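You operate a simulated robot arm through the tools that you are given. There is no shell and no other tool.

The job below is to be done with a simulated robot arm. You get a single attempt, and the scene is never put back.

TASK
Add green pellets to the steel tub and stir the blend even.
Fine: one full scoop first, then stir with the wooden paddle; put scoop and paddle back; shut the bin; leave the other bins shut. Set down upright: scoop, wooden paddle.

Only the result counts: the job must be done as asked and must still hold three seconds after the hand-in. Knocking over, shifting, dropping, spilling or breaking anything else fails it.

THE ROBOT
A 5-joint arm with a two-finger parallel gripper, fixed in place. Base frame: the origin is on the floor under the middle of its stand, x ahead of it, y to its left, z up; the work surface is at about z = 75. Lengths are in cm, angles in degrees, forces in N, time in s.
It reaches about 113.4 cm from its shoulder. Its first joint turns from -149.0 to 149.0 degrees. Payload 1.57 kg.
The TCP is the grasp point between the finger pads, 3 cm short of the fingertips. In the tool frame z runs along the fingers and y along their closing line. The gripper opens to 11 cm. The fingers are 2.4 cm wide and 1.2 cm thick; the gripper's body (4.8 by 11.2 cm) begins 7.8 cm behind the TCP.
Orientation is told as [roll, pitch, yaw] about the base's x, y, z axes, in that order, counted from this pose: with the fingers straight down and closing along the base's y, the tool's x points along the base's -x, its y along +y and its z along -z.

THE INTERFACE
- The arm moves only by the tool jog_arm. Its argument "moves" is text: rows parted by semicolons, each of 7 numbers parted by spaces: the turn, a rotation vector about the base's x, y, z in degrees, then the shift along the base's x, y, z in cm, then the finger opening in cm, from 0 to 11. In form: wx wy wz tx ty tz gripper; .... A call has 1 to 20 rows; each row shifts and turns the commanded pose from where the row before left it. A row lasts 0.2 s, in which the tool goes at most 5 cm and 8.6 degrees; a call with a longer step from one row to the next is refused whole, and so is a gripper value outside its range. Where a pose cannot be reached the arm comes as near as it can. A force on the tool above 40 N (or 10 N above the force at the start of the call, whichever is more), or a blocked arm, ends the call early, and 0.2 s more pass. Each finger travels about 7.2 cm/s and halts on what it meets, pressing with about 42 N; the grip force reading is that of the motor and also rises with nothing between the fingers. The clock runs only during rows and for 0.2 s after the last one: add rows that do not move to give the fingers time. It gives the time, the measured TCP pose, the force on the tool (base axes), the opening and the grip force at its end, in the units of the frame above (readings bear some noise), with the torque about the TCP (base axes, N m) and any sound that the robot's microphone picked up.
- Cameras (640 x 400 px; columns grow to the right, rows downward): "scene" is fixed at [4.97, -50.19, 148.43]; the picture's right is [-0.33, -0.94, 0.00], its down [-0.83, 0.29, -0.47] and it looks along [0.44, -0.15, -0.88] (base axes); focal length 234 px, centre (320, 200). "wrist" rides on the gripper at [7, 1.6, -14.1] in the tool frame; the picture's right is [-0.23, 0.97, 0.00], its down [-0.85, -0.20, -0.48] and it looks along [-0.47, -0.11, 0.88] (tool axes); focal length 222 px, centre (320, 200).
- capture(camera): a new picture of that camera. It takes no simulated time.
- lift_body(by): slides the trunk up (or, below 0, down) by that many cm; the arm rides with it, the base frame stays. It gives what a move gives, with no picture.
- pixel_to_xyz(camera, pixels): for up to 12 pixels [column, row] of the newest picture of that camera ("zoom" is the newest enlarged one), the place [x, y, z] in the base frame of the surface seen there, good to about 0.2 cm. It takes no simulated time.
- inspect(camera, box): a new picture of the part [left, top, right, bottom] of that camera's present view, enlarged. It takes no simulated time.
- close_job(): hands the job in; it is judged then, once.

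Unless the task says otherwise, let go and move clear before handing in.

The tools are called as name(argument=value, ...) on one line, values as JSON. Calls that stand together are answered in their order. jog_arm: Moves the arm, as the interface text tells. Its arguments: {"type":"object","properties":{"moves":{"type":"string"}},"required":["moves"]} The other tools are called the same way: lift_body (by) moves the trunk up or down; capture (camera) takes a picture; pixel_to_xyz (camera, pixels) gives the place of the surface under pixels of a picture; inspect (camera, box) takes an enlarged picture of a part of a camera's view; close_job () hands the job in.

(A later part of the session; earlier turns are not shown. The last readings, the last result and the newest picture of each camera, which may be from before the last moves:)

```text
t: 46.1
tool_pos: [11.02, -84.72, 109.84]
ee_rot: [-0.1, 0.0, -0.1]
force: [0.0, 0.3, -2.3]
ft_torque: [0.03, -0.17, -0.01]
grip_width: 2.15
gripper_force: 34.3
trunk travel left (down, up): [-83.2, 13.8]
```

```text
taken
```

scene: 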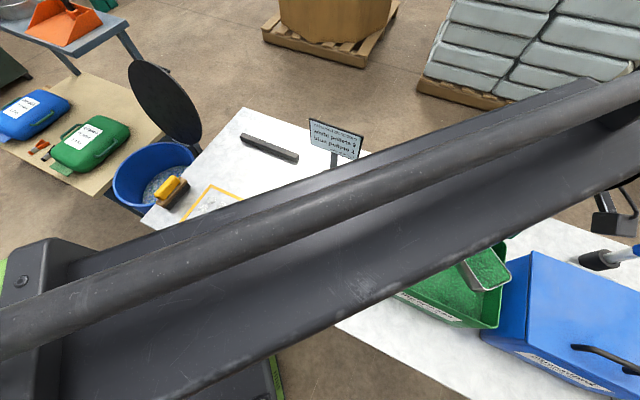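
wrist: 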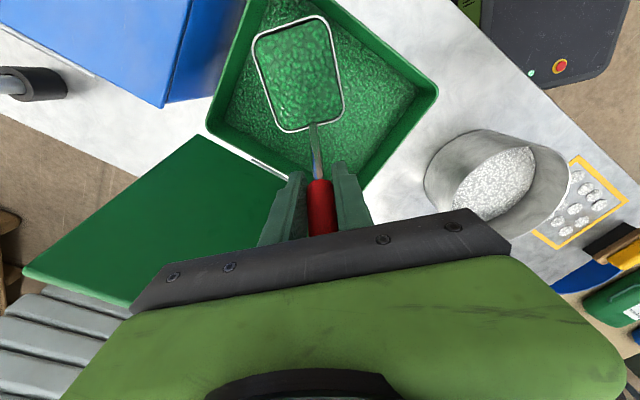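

I'll zoom on the tub in the wrist view to get its rim centre.

inspect(camera="wrist", box=[410, 110, 600, 260])

```text
2.67 times, centred on (505, 185) of wrist
```

zoom: 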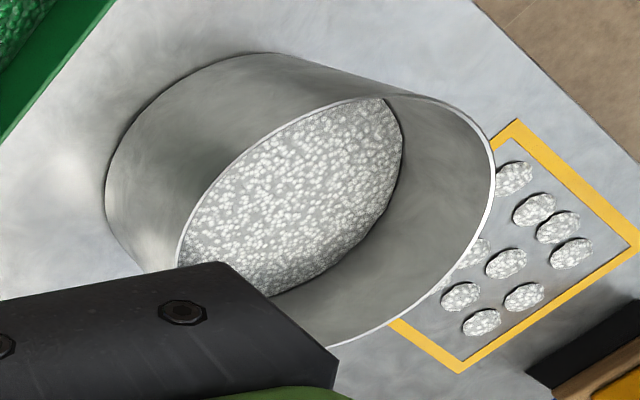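

pixel_to_xyz(camera="zoom", pixels=[[180, 240], [208, 190], [265, 137], [330, 105], [385, 95], [440, 103], [476, 130], [493, 165], [490, 210], [465, 262], [410, 312], [350, 341]])

pixel_to_xyz(camera="zoom", pixels=[[300, 180], [230, 240], [360, 130], [370, 200], [300, 270], [394, 170]])

pixel_to_xyz(camera="scene", pixels=[[310, 120], [362, 137], [357, 158], [334, 155], [311, 142]])

```text
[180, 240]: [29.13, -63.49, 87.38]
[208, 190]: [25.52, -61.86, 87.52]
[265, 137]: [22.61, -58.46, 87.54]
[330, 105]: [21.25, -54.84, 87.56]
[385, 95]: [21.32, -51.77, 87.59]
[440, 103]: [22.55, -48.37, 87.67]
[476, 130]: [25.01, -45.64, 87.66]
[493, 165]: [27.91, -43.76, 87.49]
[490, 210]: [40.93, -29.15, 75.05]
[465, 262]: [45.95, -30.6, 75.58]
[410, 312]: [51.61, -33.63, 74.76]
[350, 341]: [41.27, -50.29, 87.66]
```

```text
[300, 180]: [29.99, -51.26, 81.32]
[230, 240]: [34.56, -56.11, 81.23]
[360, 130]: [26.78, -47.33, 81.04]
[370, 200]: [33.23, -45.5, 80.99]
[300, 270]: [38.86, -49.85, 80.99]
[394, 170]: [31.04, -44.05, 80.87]
```

```text
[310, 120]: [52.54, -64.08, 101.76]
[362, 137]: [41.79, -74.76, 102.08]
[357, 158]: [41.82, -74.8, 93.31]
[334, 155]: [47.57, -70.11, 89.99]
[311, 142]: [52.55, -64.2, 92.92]
```

The tub centre is (31.5,-53.4), rim 87.6, radius 10.3 and pellets at 81.1. The sign plate spans (52.5,-64)–(41.8,-74.8) up to z≈102, well clear. I'll carry the full scoop level and slowly toward the tub.

jog_arm(moves="0 0 0 0.2 0.6 0 0;0 0 0 0.4 1.2 0 0;0 0 0 0.5 1.6 0 0;0 0 0 0.5 1.6 0 0;0 0 0 0.6 1.6 0 0;0 0 0 0.6 1.6 0 0;0 0 0 0.7 1.5 0 0;0 0 0 0.8 1.4 0 0;0 0 0 0.9 1.3 0 0;0 0 0 1.0 1.2 0 0;0 0 0 1.6 1.3 0 0;0 0 0 1.6 1.3 0 0;0 0 0 1.6 1.3 0 0;0 0 0 1.6 1.3 0 0;0 0 0 1.6 1.3 0 0;0 0 0 1.6 1.3 0 0;0 0 0 1.0 0.8 0 0;0 0 0 0.5 0.4 0 0;0 0 0 0 0 0 0")

capture(camera="wrist")

```text
t: 50.1
tool_pos: [28.21, -61.99, 109.93]
ee_rot: [-0.1, 0.0, 0.0]
force: [-0.4, 0.1, -2.3]
ft_torque: [-0.04, -0.13, -0.03]
grip_width: 2.12
gripper_force: 34.5
trunk travel left (down, up): [-83.2, 13.8]
```

```text
taken
```

wrist: 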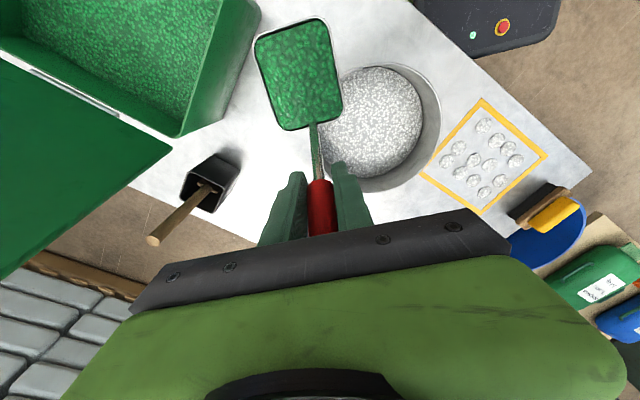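

No spill is visible and the pan is still full. I'll continue until the pan is over the tub.

jog_arm(moves="0 0 0 0.5 0.4 0 0;0 0 0 1.0 0.85 0 0;0 0 0 1.5 1.25 0 0;0 0 0 1.5 1.25 0 0;0 0 0 1.5 1.25 0 0;0 0 0 1.5 1.25 0 0;0 0 0 1.5 1.25 0 0;0 0 0 0.9 0.8 0 0;0 0 0 0.5 0.4 0 0;0 0 0 0 0 0 0")

capture(camera="wrist")

capture(camera="scene")

```text
t: 52.4
tool_pos: [38.74, -53.3, 109.79]
ee_rot: [-0.2, -0.2, -0.1]
force: [-0.1, -0.3, -2.3]
ft_torque: [0.0, -0.12, -0.01]
grip_width: 2.13
gripper_force: 34.5
trunk travel left (down, up): [-83.2, 13.8]
```

```text
taken
```

wrist: 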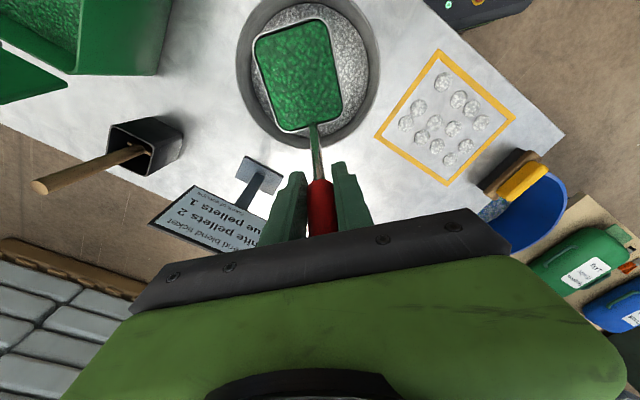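

```text
taken
```

scene: 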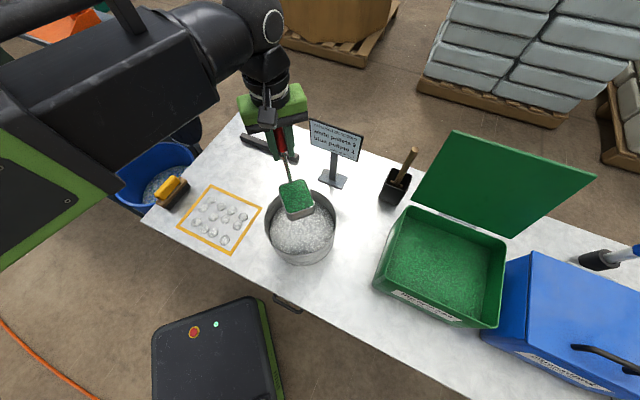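

The pan is over the tub centre with nothing spilled. I'll lower it inside the rim, with the pan bottom at about 84, before tilting.

lift_body(by=-12.3)

capture(camera="wrist")

inspect(camera="scene", box=[220, 60, 400, 280])

```text
t: 53.9
tool_pos: [38.63, -53.34, 97.57]
ee_rot: [-0.1, -0.1, 0.0]
force: [1.4, -0.4, -2.2]
ft_torque: [0.01, -0.13, 0.01]
grip_width: 2.14
gripper_force: 34.6
trunk travel left (down, up): [-70.9, 26.1]
```

```text
taken
```

wrist: 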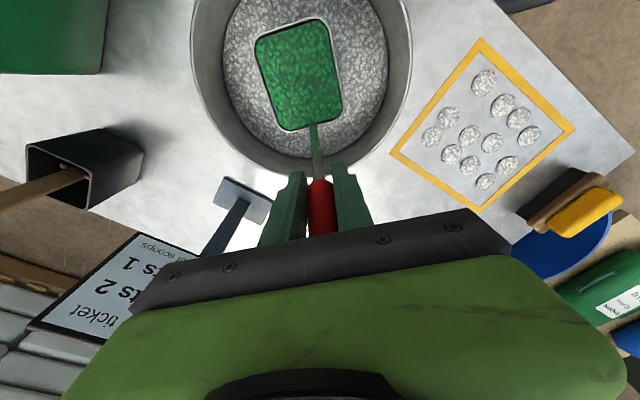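

```text
1.82 times, centred on (310, 170) of scene
```

zoom: 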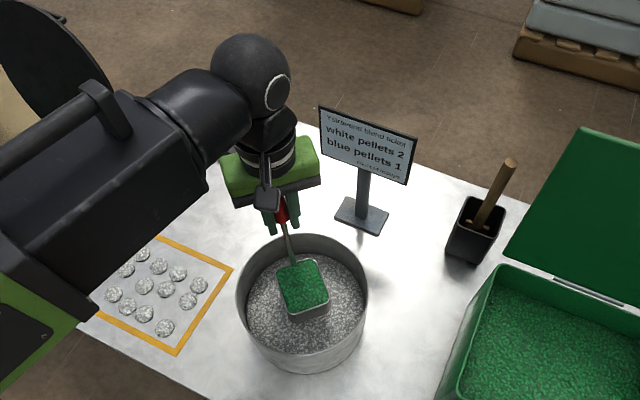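

The pan is inside the tub rim and clear all round. I'll start tilting nose-down to 30° while keeping the lip over the tub.

jog_arm(moves="0 -5 0 -0.65 0 0.09 0;0 -5 0 -0.75 0 0.27 0;0 -5 0 -0.74 0 0.446 0;0 -5 0 -0.86 0 0.618 0;0 -5 0 -0.85 0 0.788 0;0 -5 0 -0.95 0 0.951 0;0 0 0 0 0 0 0")

capture(camera="wrist")

inspect(camera="scene", box=[220, 60, 400, 280])

```text
t: 55.5
tool_pos: [34.05, -53.47, 100.87]
ee_rot: [-0.1, -30.1, -0.1]
force: [-0.4, 0.1, -1.9]
ft_torque: [-0.03, -0.04, 0.04]
grip_width: 2.14
gripper_force: 34.6
trunk travel left (down, up): [-70.9, 26.1]
```

```text
taken
```

wrist: 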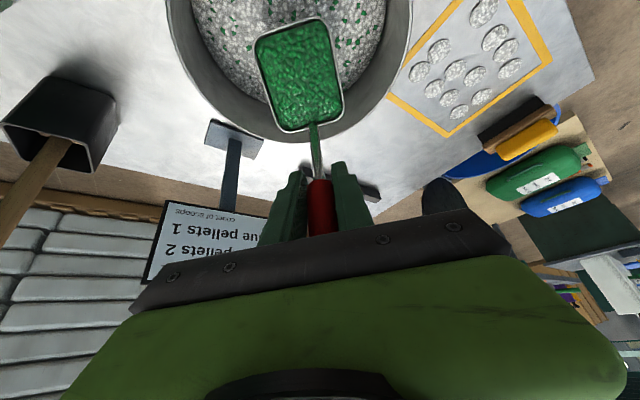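

```text
1.82 times, centred on (310, 170) of scene
```

zoom: 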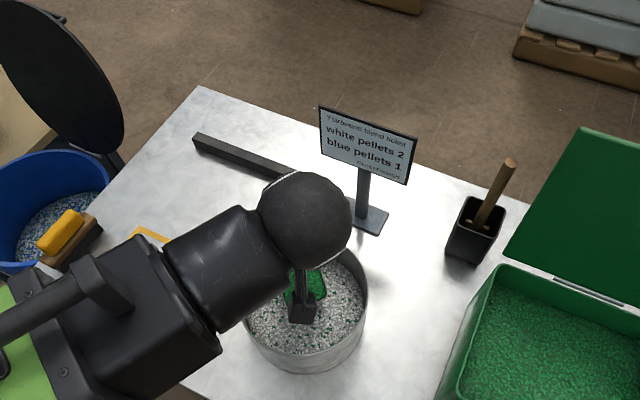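

Green pellets are starting to fall into the tub, all inside. I'll keep tilting and lower the trunk in between to keep the drop short.

jog_arm(moves="0 -5 0 -0.95 0 1.106 0;0 -5 0 -1.05 0 1.254 0;0 0 0 0 0 0 0")

lift_body(by=-3)

capture(camera="wrist")

```text
t: 56.3
tool_pos: [31.85, -53.32, 103.21]
ee_rot: [-0.1, -40.1, -0.1]
force: [-0.2, -0.7, -2.6]
ft_torque: [-0.01, 0.04, 0.02]
grip_width: 2.14
gripper_force: 34.7
trunk travel left (down, up): [-70.9, 26.1]
```

```text
t: 57.0
tool_pos: [31.87, -53.47, 100.15]
ee_rot: [-0.2, -40.1, -0.1]
force: [-0.6, 0.2, -2.1]
ft_torque: [-0.05, 0.05, 0.0]
grip_width: 2.11
gripper_force: 34.6
trunk travel left (down, up): [-67.9, 29.1]
```

```text
taken
```

wrist: 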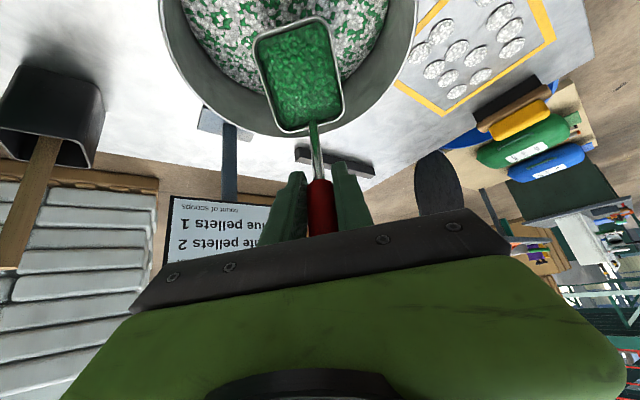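

Green is spreading in the tub with no spill. I'll continue to 50°, then lower 3 cm more.

jog_arm(moves="0 -5 0 -1.0 0 1.39 0;0 -5 0 -1.0 0 1.52 0;0 0 0 0 0 0 0")

lift_body(by=-3)

jog_arm(moves="0 -5 0 -1.05 0 1.634 0;0 -5 0 -1.05 0 1.736 0;0 0 0 0 0 0 0")

capture(camera="wrist")

inspect(camera="scene", box=[220, 60, 400, 280])

```text
t: 57.8
tool_pos: [29.84, -53.35, 103.26]
ee_rot: [0.0, -50.1, -0.1]
force: [-0.4, 0.4, -1.7]
ft_torque: [-0.02, 0.07, -0.01]
grip_width: 2.12
gripper_force: 34.2
trunk travel left (down, up): [-67.9, 29.1]
```

```text
t: 58.6
tool_pos: [29.9, -53.34, 100.03]
ee_rot: [0.0, -50.1, -0.1]
force: [-0.5, 0.0, -2.5]
ft_torque: [0.04, 0.09, 0.03]
grip_width: 2.11
gripper_force: 34.0
trunk travel left (down, up): [-64.9, 32.1]
```

```text
t: 59.4
tool_pos: [27.88, -53.4, 103.43]
ee_rot: [0.0, -60.1, -0.1]
force: [0.0, 0.1, -2.0]
ft_torque: [0.0, 0.12, -0.01]
grip_width: 2.15
gripper_force: 34.1
trunk travel left (down, up): [-64.9, 32.1]
```

```text
taken
```

wrist: 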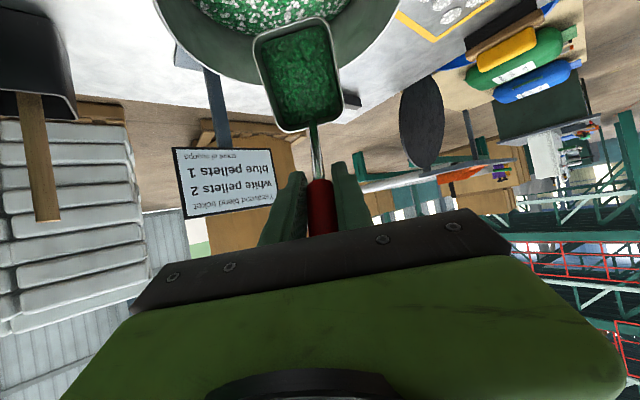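

```text
1.82 times, centred on (310, 170) of scene
```

zoom: 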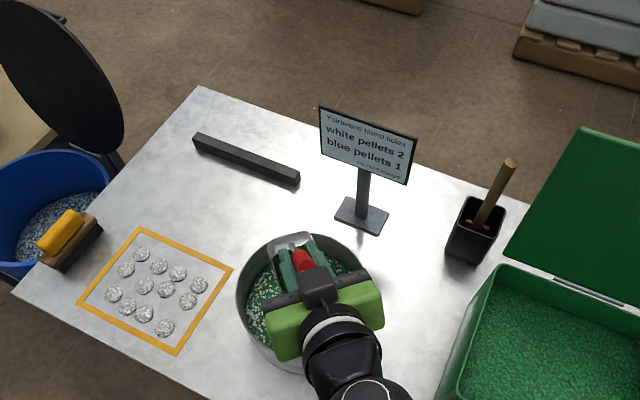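

The pan is nearly half emptied at 60° and everything is landing in the tub. I'll lower and continue to 70° and 80°.

lift_body(by=-4.3)

jog_arm(moves="0 -5 0 -1.15 0 1.826 0;0 -5 0 -1.15 0 1.902 0;0 0 0 0 0 0 0")

lift_body(by=-4)

jog_arm(moves="0 -5 0 -1.05 0 1.964 0;0 -5 0 -1.05 0 2.011 0;0 0 0 0 0 0 0")

capture(camera="wrist")

inspect(camera="scene", box=[220, 60, 400, 280])

```text
t: 60.2
tool_pos: [27.8, -53.5, 99.19]
ee_rot: [0.0, -60.1, -0.2]
force: [0.5, -0.8, -1.7]
ft_torque: [-0.04, 0.09, 0.01]
grip_width: 2.14
gripper_force: 34.7
trunk travel left (down, up): [-60.6, 36.4]
```

```text
t: 61.0
tool_pos: [25.43, -53.27, 103.08]
ee_rot: [-0.1, -70.1, -0.2]
force: [0.3, 0.2, -1.7]
ft_torque: [-0.02, 0.14, -0.01]
grip_width: 2.1
gripper_force: 34.8
trunk travel left (down, up): [-60.6, 36.4]
```

```text
t: 61.9
tool_pos: [25.54, -53.33, 99.12]
ee_rot: [0.1, -70.1, -0.2]
force: [0.1, -0.7, -2.4]
ft_torque: [0.01, 0.14, -0.01]
grip_width: 2.13
gripper_force: 34.7
trunk travel left (down, up): [-56.6, 40.4]
```

```text
t: 62.7
tool_pos: [23.51, -53.36, 102.94]
ee_rot: [0.1, -80.0, -0.4]
force: [0.2, 0.3, -1.5]
ft_torque: [-0.01, 0.16, -0.01]
grip_width: 2.15
gripper_force: 33.9
trunk travel left (down, up): [-56.6, 40.4]
```

```text
taken
```

wrist: 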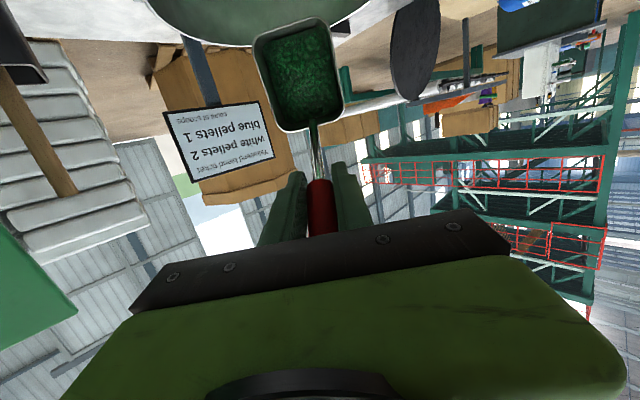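

```text
1.82 times, centred on (310, 170) of scene
```

zoom: 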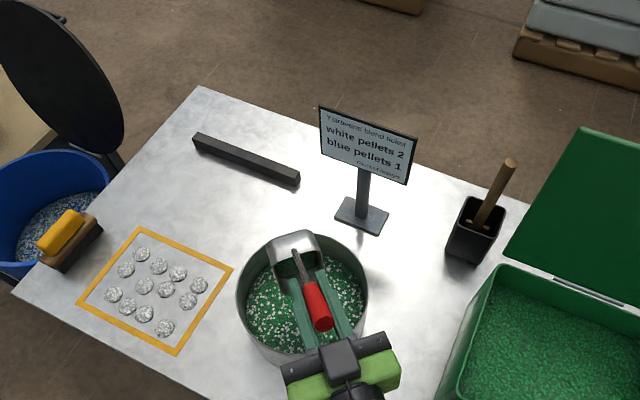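

Some pellets remain in the pan at 80°. I'll lower 4 cm and go to 100°, then 110°.

lift_body(by=-4)

jog_arm(moves="0 -5 0 -1.1 0 2.04 0;0 -5 0 -1.0 0 2.057 0;0 0 0 0 0 0 0")

lift_body(by=-4)

jog_arm(moves="0 -5 0 -1.0 0 2.057 0;0 -5 0 -0.85 0 2.04 0;0 0 0 0 0 0 0")

capture(camera="wrist")

inspect(camera="scene", box=[220, 60, 400, 280])

```text
t: 63.5
tool_pos: [23.4, -53.38, 98.88]
ee_rot: [0.3, -80.0, -0.3]
force: [1.1, 0.2, -2.3]
ft_torque: [0.01, 0.15, 0.0]
grip_width: 2.12
gripper_force: 34.2
trunk travel left (down, up): [-52.6, 44.4]
```

```text
t: 64.3
tool_pos: [21.31, -53.4, 103.09]
ee_rot: [96.3, -89.9, -96.3]
force: [-0.1, 0.1, -1.5]
ft_torque: [0.04, 0.14, -0.01]
grip_width: 2.08
gripper_force: 34.4
trunk travel left (down, up): [-52.6, 44.4]
```

```text
t: 65.1
tool_pos: [21.33, -53.45, 98.98]
ee_rot: [62.8, -89.8, -62.9]
force: [-0.3, -0.4, -1.6]
ft_torque: [-0.03, 0.16, 0.01]
grip_width: 2.13
gripper_force: 34.2
trunk travel left (down, up): [-48.6, 48.4]
```

```text
t: 65.9
tool_pos: [19.53, -53.32, 103.11]
ee_rot: [179.4, -80.0, -179.6]
force: [0.4, 0.2, -2.5]
ft_torque: [0.02, 0.15, 0.0]
grip_width: 2.12
gripper_force: 34.5
trunk travel left (down, up): [-48.6, 48.4]
```

```text
taken
```

wrist: 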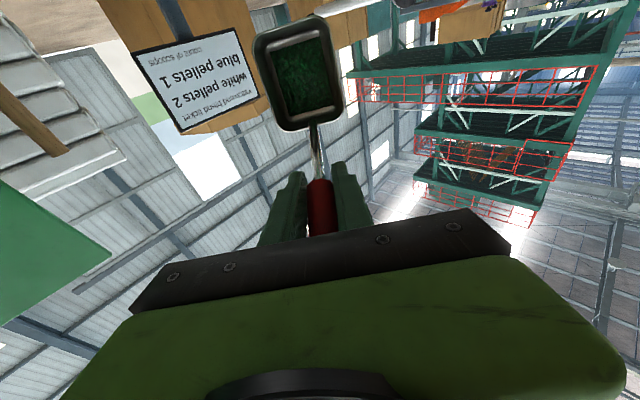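

```text
1.82 times, centred on (310, 170) of scene
```

zoom: 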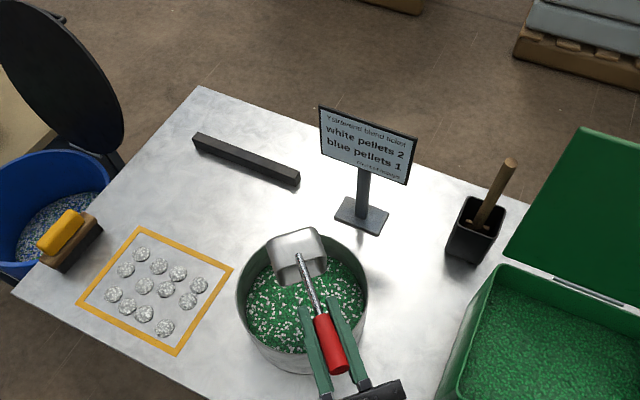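

Some green seems to cling to the pan at 100°. I'll lower and tilt on to 120°, then hold.

lift_body(by=-4)

jog_arm(moves="0 -5 0 -0.8 0 2.011 0;0 -5 0 -0.75 0 1.964 0;0 -5 0 -0.7 0 1.902 0;0 -5 0 -0.6 0 1.826 0;0 0 0 0 0 0 0;0 0 0 0 0 0 0;0 0 0 0 0 0 0;0 0 0 0 0 0 0;0 0 0 0 0 0 0")

inspect(camera="wrist", box=[220, 0, 380, 160])

inspect(camera="scene", box=[220, 60, 400, 280])

```text
t: 66.8
tool_pos: [19.6, -53.44, 99.24]
ee_rot: [179.5, -80.0, -179.8]
force: [-0.5, 0.3, -1.7]
ft_torque: [0.01, 0.15, 0.01]
grip_width: 2.14
gripper_force: 34.1
trunk travel left (down, up): [-44.6, 52.4]
```

```text
t: 68.8
tool_pos: [16.7, -53.65, 106.9]
ee_rot: [179.7, -60.1, -179.9]
force: [0.4, 0.2, -1.2]
ft_torque: [0.0, 0.2, 0.0]
grip_width: 2.14
gripper_force: 34.6
trunk travel left (down, up): [-44.6, 52.4]
```

```text
2.50 times, centred on (300, 80) of wrist
```

zoom: 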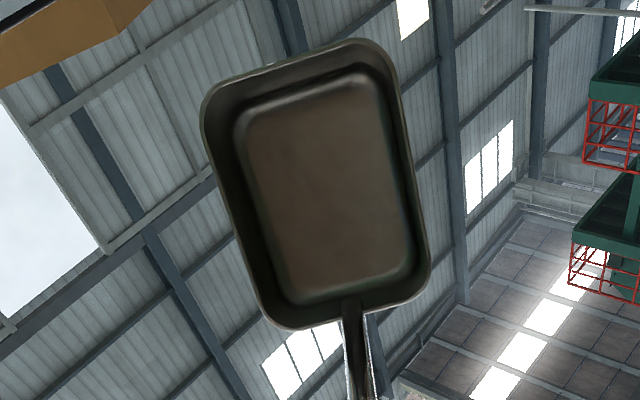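

```text
1.82 times, centred on (310, 170) of scene
```

zoom: 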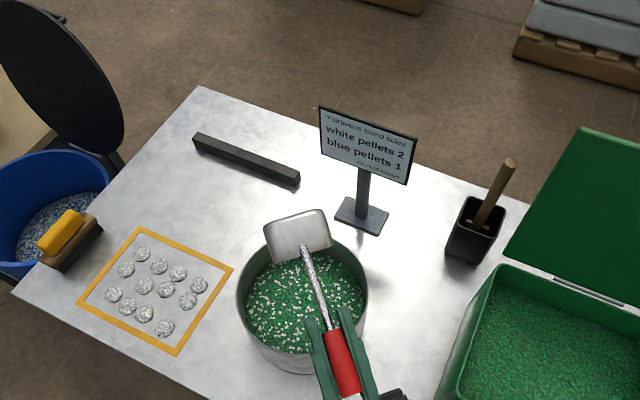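

The pan is empty now and all the green is in the tub. I'll raise the trunk with the scoop still tipped, then level it.

lift_body(by=38)

jog_arm(moves="0 8 0 1.444 0 -2.959 0;0 8 0 1.017 0 -3.132 0;0 8 0 0.571 0 -3.243 0;0 8 0 0.116 0 -3.29 0;0 8 0 -0.345 0 -3.273 0;0 8 0 -0.795 0 -3.195 0;0 8 0 -1.234 0 -3.054 0;0 8 0 -1.647 0 -2.851 0;0 8 0 -2.027 0 -2.594 0;0 8 0 -2.367 0 -2.287 0;0 8 0 -2.664 0 -1.935 0;0 8 0 -2.908 0 -1.546 0;0 8 0 -3.094 0 -1.128 0;0 8 0 -3.219 0 -0.684 0;0 8 0 -3.285 0 -0.229 0;0 0 0 0 0 0 0")

capture(camera="wrist")

capture(camera="scene")

```text
t: 72.4
tool_pos: [16.56, -53.65, 144.88]
ee_rot: [179.8, -60.1, -180.0]
force: [0.0, -0.4, -1.9]
ft_torque: [-0.03, 0.12, 0.01]
grip_width: 2.13
gripper_force: 34.5
trunk travel left (down, up): [-82.6, 14.4]
```

```text
t: 75.8
tool_pos: [-3.78, -53.54, 109.24]
ee_rot: [-0.1, 0.2, -0.1]
force: [0.3, 0.1, -1.9]
ft_torque: [-0.02, -0.08, 0.0]
grip_width: 2.12
gripper_force: 34.2
out of reach, approached as far as the arm can: row 15
trunk travel left (down, up): [-82.6, 14.4]
```

```text
taken
```

wrist: 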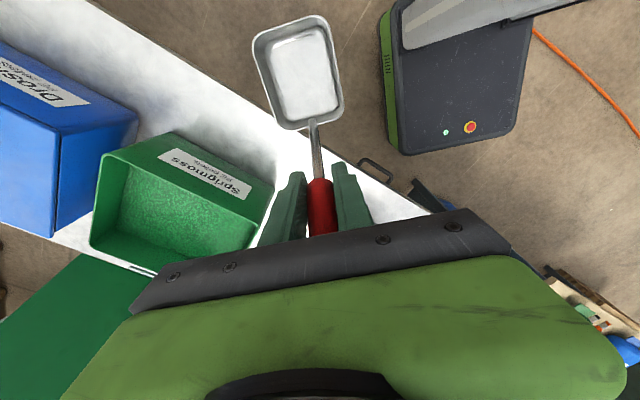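

```text
taken
```

scene: 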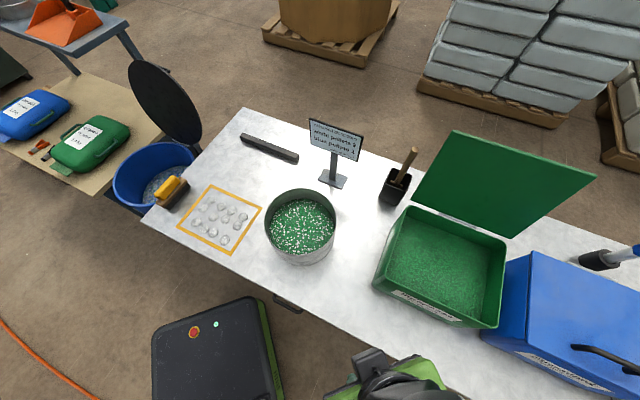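

The scoop is empty and level, and the scene shows green and white in the tub with nothing spilled. I'll rotate the scoop back to its original yaw (134°) over its rest spot.

jog_arm(moves="0 0 -8.37 0.35 0 0 0;0 0 -8.37 0.35 0 0 0;0 0 -8.37 0.35 0 0 0;0 0 -8.37 0.35 0 0 0;0 0 -8.37 0.35 0 0 0;0 0 -8.37 0.35 0 0 0;0 0 -8.37 0.35 0 0 0;0 0 -8.37 0.35 0 0 0;0 0 -8.37 0.35 0 0 0;0 0 -8.37 0.35 0 0 0;0 0 -8.37 0.35 0 0 0;0 0 -8.37 0.35 0 0 0;0 0 -8.37 0.35 0 0 0;0 0 -8.37 0.35 0 0 0;0 0 0 0 0 0 0")

jog_arm(moves="0 0 -8.37 0.35 0 0 0;0 0 -8.37 0.35 0 0 0;0 0 -8.37 0.35 0 0 0;0 0 -8.37 0.35 0 0 0;0 0 -8.37 0.35 0 0 0;0 0 -8.37 0.35 0 0 0;0 0 -8.37 0.35 0 0 0;0 0 -8.37 0.35 0 0 0;0 0 -8.37 0.35 0 0 0;0 0 -8.37 0.35 0 0 0;0 0 -8.37 0.35 0 0 0;0 0 -8.37 0.35 0 0 0;0 0 -8.37 0.35 0 0 0;0 0 0 0 0 0 0")

capture(camera="wrist")

```text
t: 79.0
tool_pos: [1.25, -53.68, 109.28]
ee_rot: [-0.1, 0.1, -117.4]
force: [-0.6, -0.7, -0.6]
ft_torque: [-0.05, 0.04, -0.01]
grip_width: 2.11
gripper_force: 34.8
trunk travel left (down, up): [-82.6, 14.4]
```

```text
t: 82.0
tool_pos: [5.74, -53.57, 109.25]
ee_rot: [-0.1, 0.1, 133.8]
force: [-0.3, 0.4, -2.1]
ft_torque: [0.06, 0.03, 0.03]
grip_width: 2.15
gripper_force: 34.4
trunk travel left (down, up): [-82.6, 14.4]
```

```text
taken
```

wrist: 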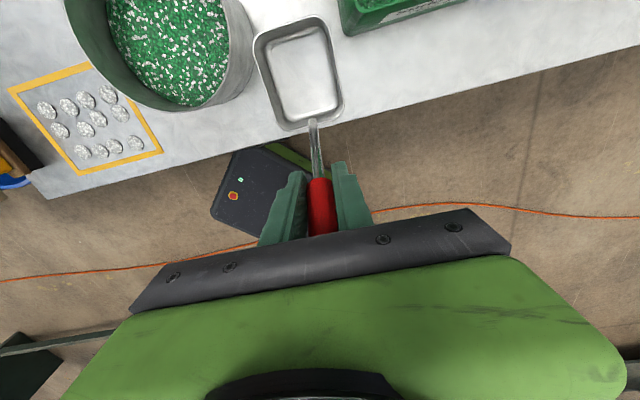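

The yaw is back at 133.8. I'll apply the same small tilt and xy as at pickup, then check the pan in the hand before lowering.

jog_arm(moves="1.7 0 0 -0.05 1.0 0 0;0 0 0 -0.05 0.95 0 0;0 0 0 0 0 0 0")

capture(camera="wrist")

pixel_to_xyz(camera="wrist", pixels=[[256, 42], [263, 34], [314, 18], [288, 24], [283, 129], [277, 118], [341, 98], [334, 112], [300, 70], [285, 40], [318, 105], [313, 122]])

```text
t: 82.8
tool_pos: [5.68, -51.65, 109.3]
ee_rot: [-1.3, -1.1, 133.9]
force: [0.0, 0.3, -1.0]
ft_torque: [0.06, 0.06, -0.03]
grip_width: 2.11
gripper_force: 34.2
trunk travel left (down, up): [-82.6, 14.4]
```

```text
taken
```

wrist: 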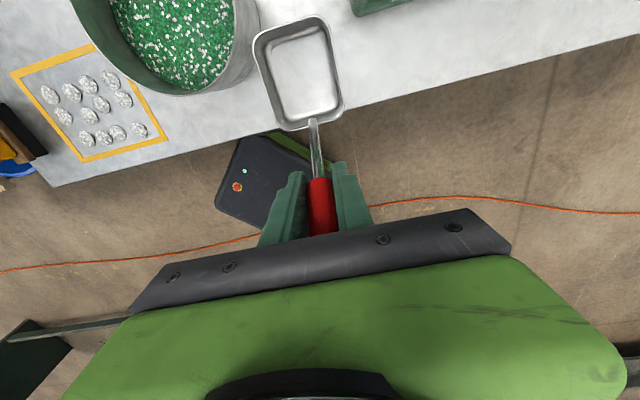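

```text
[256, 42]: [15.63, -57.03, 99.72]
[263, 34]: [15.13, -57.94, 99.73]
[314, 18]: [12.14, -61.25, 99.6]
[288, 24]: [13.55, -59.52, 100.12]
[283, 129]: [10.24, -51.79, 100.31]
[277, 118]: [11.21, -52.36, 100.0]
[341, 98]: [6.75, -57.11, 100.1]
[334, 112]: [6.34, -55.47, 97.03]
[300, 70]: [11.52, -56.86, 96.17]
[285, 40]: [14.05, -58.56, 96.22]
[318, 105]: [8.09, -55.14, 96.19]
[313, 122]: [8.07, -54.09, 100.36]
```

The pan floor reads 96.2 everywhere, so it's level, which puts it right at table level 21 cm lower. I'll lower nearly all the way, then finish gently.

lift_body(by=-20)

lift_body(by=-0.8)

inspect(camera="wrist", box=[200, 0, 440, 200])

```text
t: 85.0
tool_pos: [5.79, -51.69, 89.4]
ee_rot: [-1.4, -1.1, 134.0]
force: [-1.1, 0.3, -1.1]
ft_torque: [0.07, 0.06, -0.01]
grip_width: 2.11
gripper_force: 34.4
trunk travel left (down, up): [-62.6, 34.4]
```

```text
t: 85.6
tool_pos: [5.71, -51.57, 88.6]
ee_rot: [-1.3, -1.1, 134.0]
force: [0.7, 1.5, 5.1]
ft_torque: [-0.11, 0.01, 0.01]
grip_width: 2.13
gripper_force: 34.3
trunk travel left (down, up): [-61.8, 35.2]
```

```text
2.00 times, centred on (320, 100) of wrist
```

zoom: 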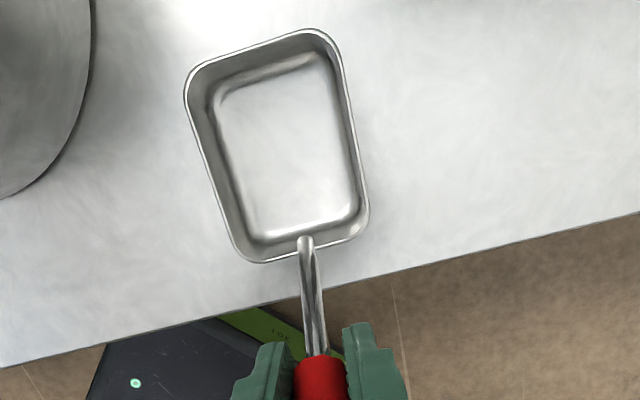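

Contact is felt (+5 N up) so the pan is resting on the table. I'll open the fingers.

jog_arm(moves="0 0 0 0 0 0 2.2;0 0 0 0 0 0 2.6;0 0 0 0 0 0 3.5;0 0 0 0 0 0 5;0 0 0 0 0 0 5;0 0 0 0 0 0 5")

inspect(camera="wrist", box=[200, 0, 440, 200])

pixel_to_xyz(camera="zoom", pixels=[[188, 85], [200, 68], [310, 32], [262, 48], [262, 262], [240, 242], [367, 205], [355, 228], [280, 140], [240, 110], [306, 242], [320, 380]])

```text
t: 87.0
tool_pos: [5.73, -51.77, 88.6]
ee_rot: [-1.3, -1.1, 134.0]
force: [0.9, -0.8, 0.0]
ft_torque: [-0.01, 0.0, 0.03]
grip_width: 4.99
gripper_force: 0.1
trunk travel left (down, up): [-61.8, 35.2]
```

```text
2.00 times, centred on (320, 100) of wrist
```

zoom: 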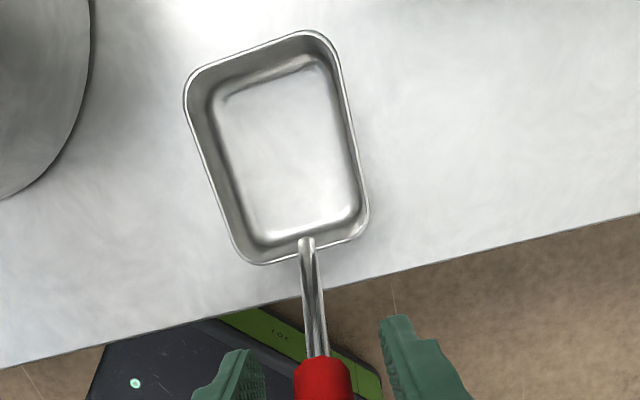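

```text
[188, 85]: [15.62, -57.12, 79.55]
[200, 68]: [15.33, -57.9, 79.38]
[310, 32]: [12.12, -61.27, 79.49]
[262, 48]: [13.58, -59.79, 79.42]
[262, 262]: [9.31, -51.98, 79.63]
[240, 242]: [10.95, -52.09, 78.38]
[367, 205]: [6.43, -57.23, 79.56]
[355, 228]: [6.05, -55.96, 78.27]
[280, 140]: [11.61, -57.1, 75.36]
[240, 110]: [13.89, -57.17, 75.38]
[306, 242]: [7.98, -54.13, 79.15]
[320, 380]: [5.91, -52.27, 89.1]
```

The scoop is standing flat (rim 79.5 all round) within a few mm of its original spot. I'll raise straight up off the handle; next I'll shut the bin so its lid isn't in the way of the paddle.

lift_body(by=30)

jog_arm(moves="-1.7 0 0 0 -0.8 0 5;0 0 -7 0.3 -1 0 3;0 0 -7 0.7 -1.6 0 1;0 0 0 1 -2.2 0 0;0 0 0 1 -2.2 0 0;0 0 0 1 -2.2 0 0;0 0 0 1 -2.2 0 0;0 0 0 1 -2.2 0 0;0 0 0 1 -2.2 0 0;0 0 0 1 -2.2 0 0;0 0 0 1 -2.2 0 0;0 0 0 1 -2.2 0 0;0 0 0 1 -2.2 0 0;0 0 0 1 -2.2 0 0;0 0 0 1 -2.2 0 0;0 0 0 0.5 -0.9 0 0;0 0 0 0 0 0 0")

capture(camera="wrist")

capture(camera="scene")

```text
t: 90.0
tool_pos: [5.62, -51.62, 118.43]
ee_rot: [-1.3, -1.1, 134.1]
force: [-0.3, 0.1, 0.0]
ft_torque: [0.0, -0.02, 0.01]
grip_width: 5.04
gripper_force: 0.2
trunk travel left (down, up): [-91.8, 5.2]
```

```text
t: 93.6
tool_pos: [19.16, -82.28, 118.34]
ee_rot: [-0.1, 0.1, 120.1]
force: [0.1, 0.2, 0.3]
ft_torque: [-0.01, -0.01, 0.0]
grip_width: 0.01
gripper_force: 21.2
trunk travel left (down, up): [-91.8, 5.2]
```

```text
taken
```

wrist: 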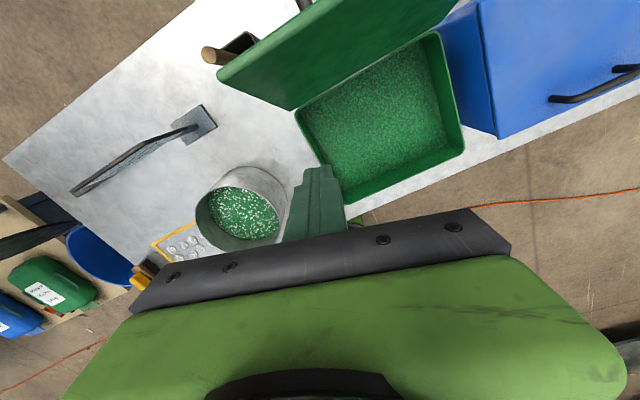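

```text
taken
```

scene: 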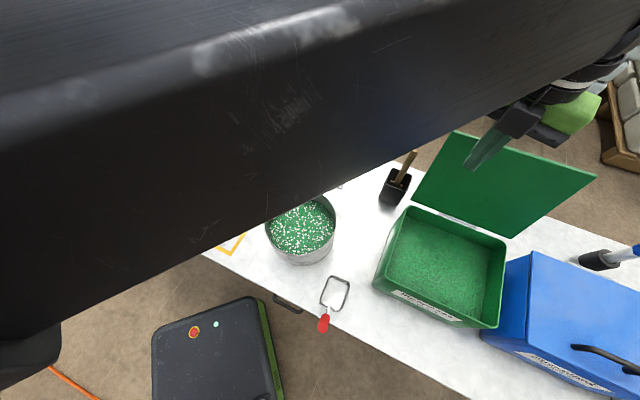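

The scoop is back in its place at (330,305), and the wrist is now in front of the lid at W≈142. I'll tilt 30° outward so the closed fingers reach over and behind the lid's top edge.

jog_arm(moves="-5.196 -3 0 1.233 -2.136 0.13 0;-5.196 -3 0 1.22 -2.113 0.387 0;-5.196 -3 0 1.193 -2.066 0.637 0;-5.196 -3 0 1.153 -1.997 0.888 0;-5.196 -3 0 1.101 -1.907 1.121 0;0 0 0 0 0 0 0")

capture(camera="wrist")

inspect(camera="scene", box=[360, 60, 640, 260])

```text
t: 95.0
tool_pos: [25.04, -92.57, 121.79]
ee_rot: [-0.2, 30.2, 119.9]
force: [-0.3, -0.6, -0.4]
ft_torque: [0.0, 0.03, -0.01]
grip_width: 0.0
gripper_force: 21.8
trunk travel left (down, up): [-91.8, 5.2]
```

```text
taken
```

wrist: 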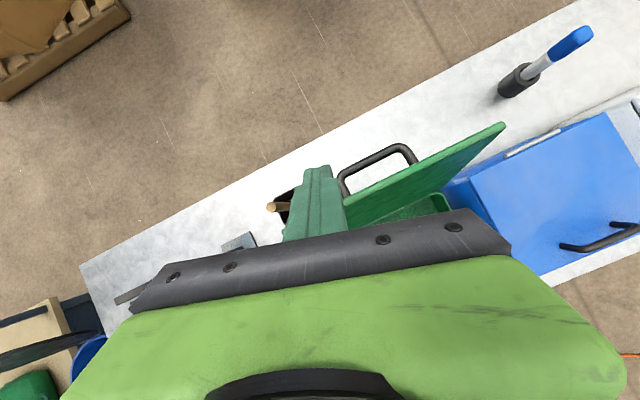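

```text
2.00 times, centred on (500, 160) of scene
```

zoom: 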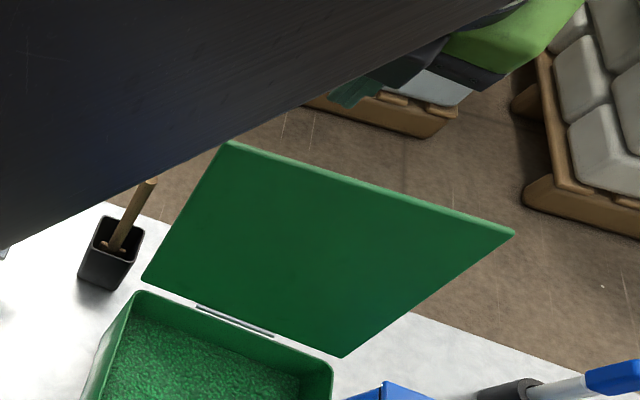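

The wrist view shows a black bow handle on the outer side of the lid at (345-415,145-195). I'll measure it and the lid edge before lowering.

inspect(camera="wrist", box=[260, 100, 520, 240])

pixel_to_xyz(camera="wrist", pixels=[[343, 178], [346, 193], [365, 158], [385, 150], [405, 146], [413, 160], [500, 125], [420, 163], [347, 203], [318, 168], [325, 168], [278, 207]])

```text
2.46 times, centred on (390, 170) of wrist
```

zoom: 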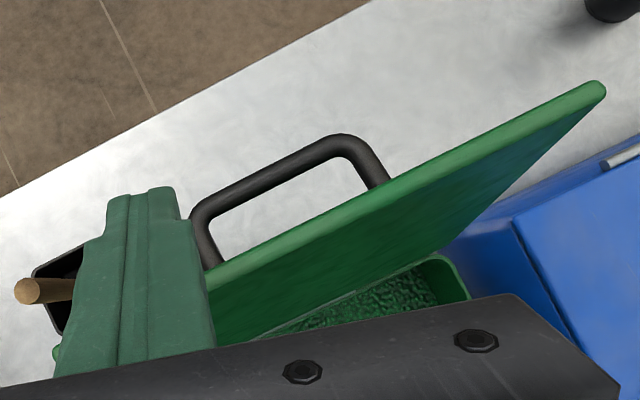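

```text
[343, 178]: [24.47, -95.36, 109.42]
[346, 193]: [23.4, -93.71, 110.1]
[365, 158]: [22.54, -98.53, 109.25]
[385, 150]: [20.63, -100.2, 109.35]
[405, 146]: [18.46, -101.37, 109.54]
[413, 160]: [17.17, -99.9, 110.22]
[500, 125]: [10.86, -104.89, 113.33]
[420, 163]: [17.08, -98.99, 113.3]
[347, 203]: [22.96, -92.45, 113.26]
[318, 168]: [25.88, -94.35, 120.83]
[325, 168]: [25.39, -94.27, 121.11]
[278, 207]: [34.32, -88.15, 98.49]
```

The lid handle's left leg is at about (23.4–24.5,-93.7 to -95.4,109.5), close to where the fingers would go. I'll shift 2 cm toward the lid's left edge and then lower behind the lid.

jog_arm(moves="0 0 0 0.7 0.72 0 0;0 0 0 0.7 0.72 0 0;0 0 0 0 0 0 0")

lift_body(by=-5)

capture(camera="wrist")

capture(camera="scene")

```text
t: 95.8
tool_pos: [26.38, -91.14, 121.63]
ee_rot: [-0.1, 30.2, 119.8]
force: [0.3, 0.1, -0.4]
ft_torque: [0.01, -0.02, -0.03]
grip_width: 0.01
gripper_force: 21.1
trunk travel left (down, up): [-91.8, 5.2]
```

```text
t: 96.7
tool_pos: [26.34, -91.14, 116.76]
ee_rot: [-0.1, 30.2, 119.8]
force: [-0.9, 0.1, 0.0]
ft_torque: [-0.02, 0.02, -0.02]
grip_width: 0.0
gripper_force: 21.3
trunk travel left (down, up): [-86.8, 10.2]
```

```text
taken
```

wrist: 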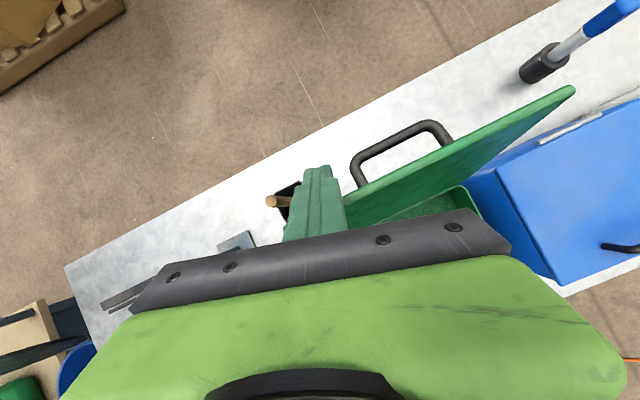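

```text
taken
```

scene: 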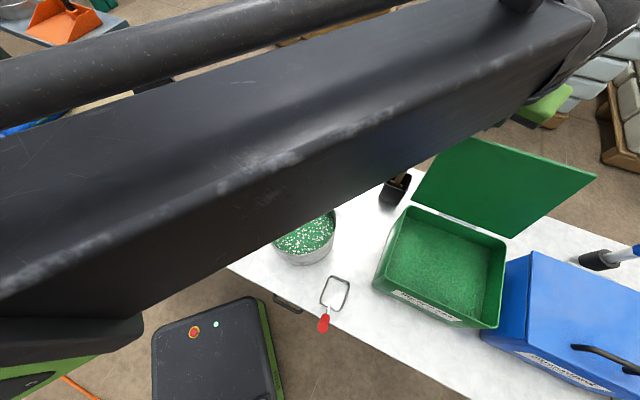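

The fingers are behind the lid's top-left part. I'll lower 5 cm so they overlap the lid by about 4 cm.

lift_body(by=-5)

capture(camera="wrist")

```text
t: 97.3
tool_pos: [26.66, -91.35, 113.89]
ee_rot: [-0.1, 30.8, 120.0]
force: [-0.2, -0.2, -0.1]
ft_torque: [0.0, 0.01, -0.02]
grip_width: 0.0
gripper_force: 21.2
trunk travel left (down, up): [-84.0, 13.0]
stopped: the force on the tool passed its limit at 60 N (the readings are from after the stop); the commanded pose is now the measured one
```

```text
taken
```

wrist: 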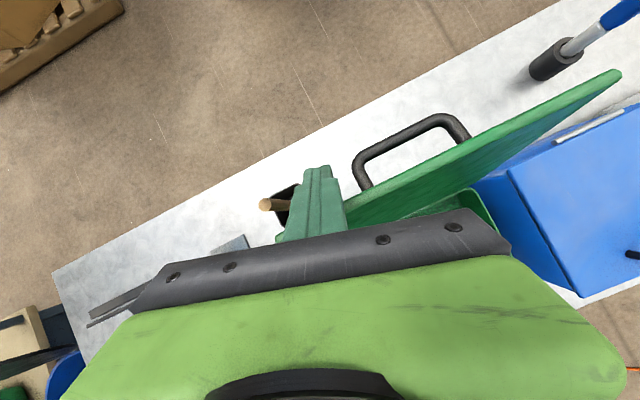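

The descent stopped because the inclined fingers pressed on the lid's top edge. I'll back up, then check that the bin hasn't moved.

lift_body(by=5)

inspect(camera="scene", box=[355, 120, 605, 340])

pixel_to_xyz(camera="zoom", pixels=[[192, 157], [350, 376], [358, 300], [280, 190], [180, 180], [532, 101], [376, 214], [270, 350]])

```text
t: 98.2
tool_pos: [26.5, -91.38, 119.01]
ee_rot: [-0.1, 30.9, 119.9]
force: [-1.6, -0.6, -0.3]
ft_torque: [-0.01, 0.02, 0.01]
grip_width: 0.01
gripper_force: 20.6
trunk travel left (down, up): [-89.0, 8.0]
```

```text
1.82 times, centred on (480, 230) of scene
```

zoom: 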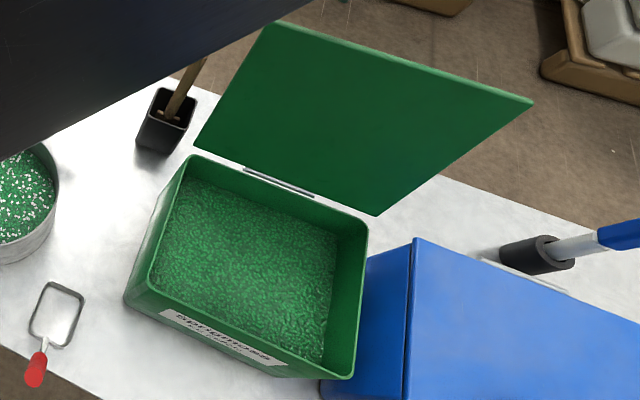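

```text
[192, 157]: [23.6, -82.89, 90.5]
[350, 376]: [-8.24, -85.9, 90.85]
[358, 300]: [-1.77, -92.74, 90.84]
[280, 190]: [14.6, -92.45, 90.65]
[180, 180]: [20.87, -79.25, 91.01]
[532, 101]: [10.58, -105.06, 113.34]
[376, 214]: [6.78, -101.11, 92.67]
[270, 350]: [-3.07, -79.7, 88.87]
```

The bin hasn't moved. I'll shift 2.5 cm further behind the lid and lower again in small steps.

jog_arm(moves="0 0 0 0.9 -0.9 0 0;0 0 0 0.9 -0.9 0 0;0 0 0 0 0 0 0")

lift_body(by=-4.5)

lift_body(by=-2.5)

capture(camera="wrist")

```text
t: 99.0
tool_pos: [28.47, -93.13, 118.98]
ee_rot: [-0.1, 30.9, 120.0]
force: [-0.5, 1.1, 1.1]
ft_torque: [-0.01, 0.0, -0.02]
grip_width: 0.0
gripper_force: 21.9
trunk travel left (down, up): [-89.0, 8.0]
```

```text
t: 99.9
tool_pos: [28.4, -93.2, 114.59]
ee_rot: [-0.1, 30.9, 119.9]
force: [0.0, -0.5, -0.2]
ft_torque: [-0.01, 0.0, -0.01]
grip_width: 0.03
gripper_force: 20.6
trunk travel left (down, up): [-84.5, 12.5]
```

```text
t: 100.6
tool_pos: [28.43, -93.09, 111.96]
ee_rot: [-0.1, 30.8, 119.9]
force: [-0.2, 0.7, 0.2]
ft_torque: [0.03, 0.0, 0.01]
grip_width: 0.0
gripper_force: 20.8
trunk travel left (down, up): [-82.0, 15.0]
```

```text
taken
```

wrist: 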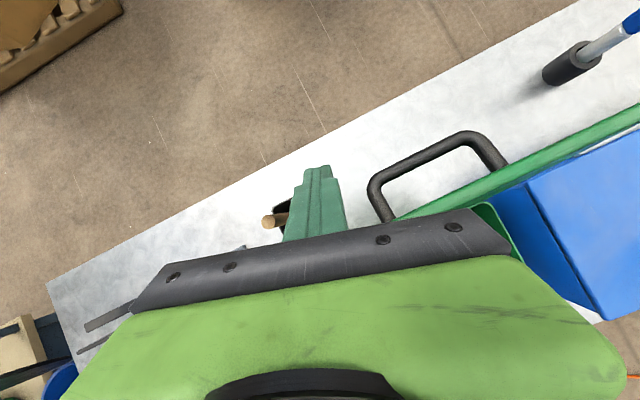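

The fingers are behind the lid with tips at z≈109.4. I'll pull slowly toward the front (-x,+y) to swing the lid up.

jog_arm(moves="0 0 0 -0.71 0.7 0 0;0 0 0 -0.71 0.7 0 0;0 0 0 -0.71 0.7 0 0;0 0 0 -0.71 0.7 0 0;0 0 0 -0.71 0.7 0 0;0 0 0 0 0 0 0")

capture(camera="scene")

capture(camera="wrist")

```text
t: 102.0
tool_pos: [24.86, -89.71, 111.96]
ee_rot: [-0.1, 30.9, 119.9]
force: [-0.6, -0.4, 0.1]
ft_torque: [0.0, -0.01, 0.0]
grip_width: 0.0
gripper_force: 21.0
trunk travel left (down, up): [-82.0, 15.0]
```

```text
taken
```

scene: 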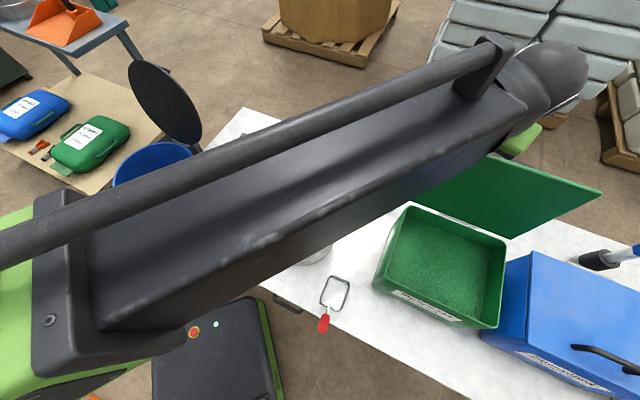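

```text
taken
```

wrist: 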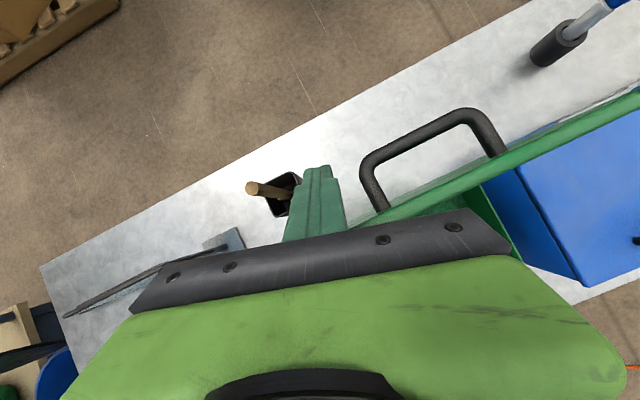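

The lid is following with little force. Its right corner shifted from (592,178) to (602,190), so I'll continue pulling.

jog_arm(moves="0 0 0 -0.71 0.7 0 0;0 0 0 -0.71 0.7 0 0;0 0 0 -0.71 0.7 0 0;0 0 0 0 0 0 0")

inspect(camera="scene", box=[360, 60, 640, 340])

capture(camera="wrist")

```text
t: 103.0
tool_pos: [22.76, -87.48, 112.04]
ee_rot: [-0.1, 30.9, 119.9]
force: [-0.4, 0.4, -0.8]
ft_torque: [0.01, 0.0, -0.03]
grip_width: 0.01
gripper_force: 21.7
trunk travel left (down, up): [-82.0, 15.0]
```

```text
1.43 times, centred on (500, 200) of scene
```

zoom: 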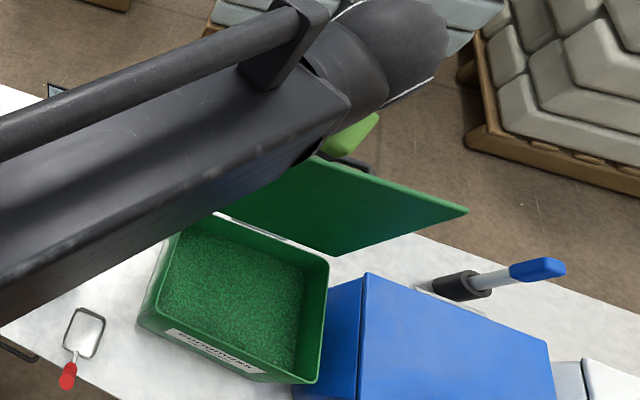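

```text
taken
```

wrist: 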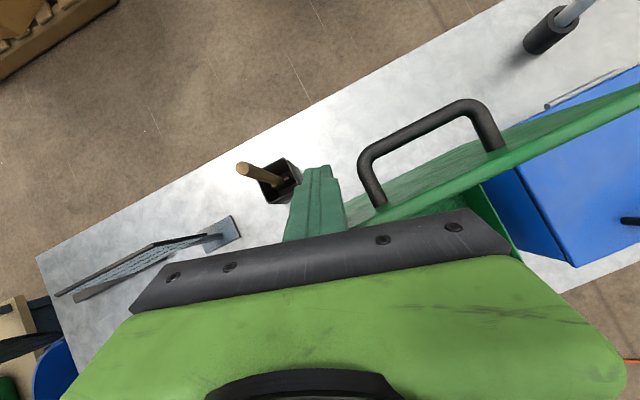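

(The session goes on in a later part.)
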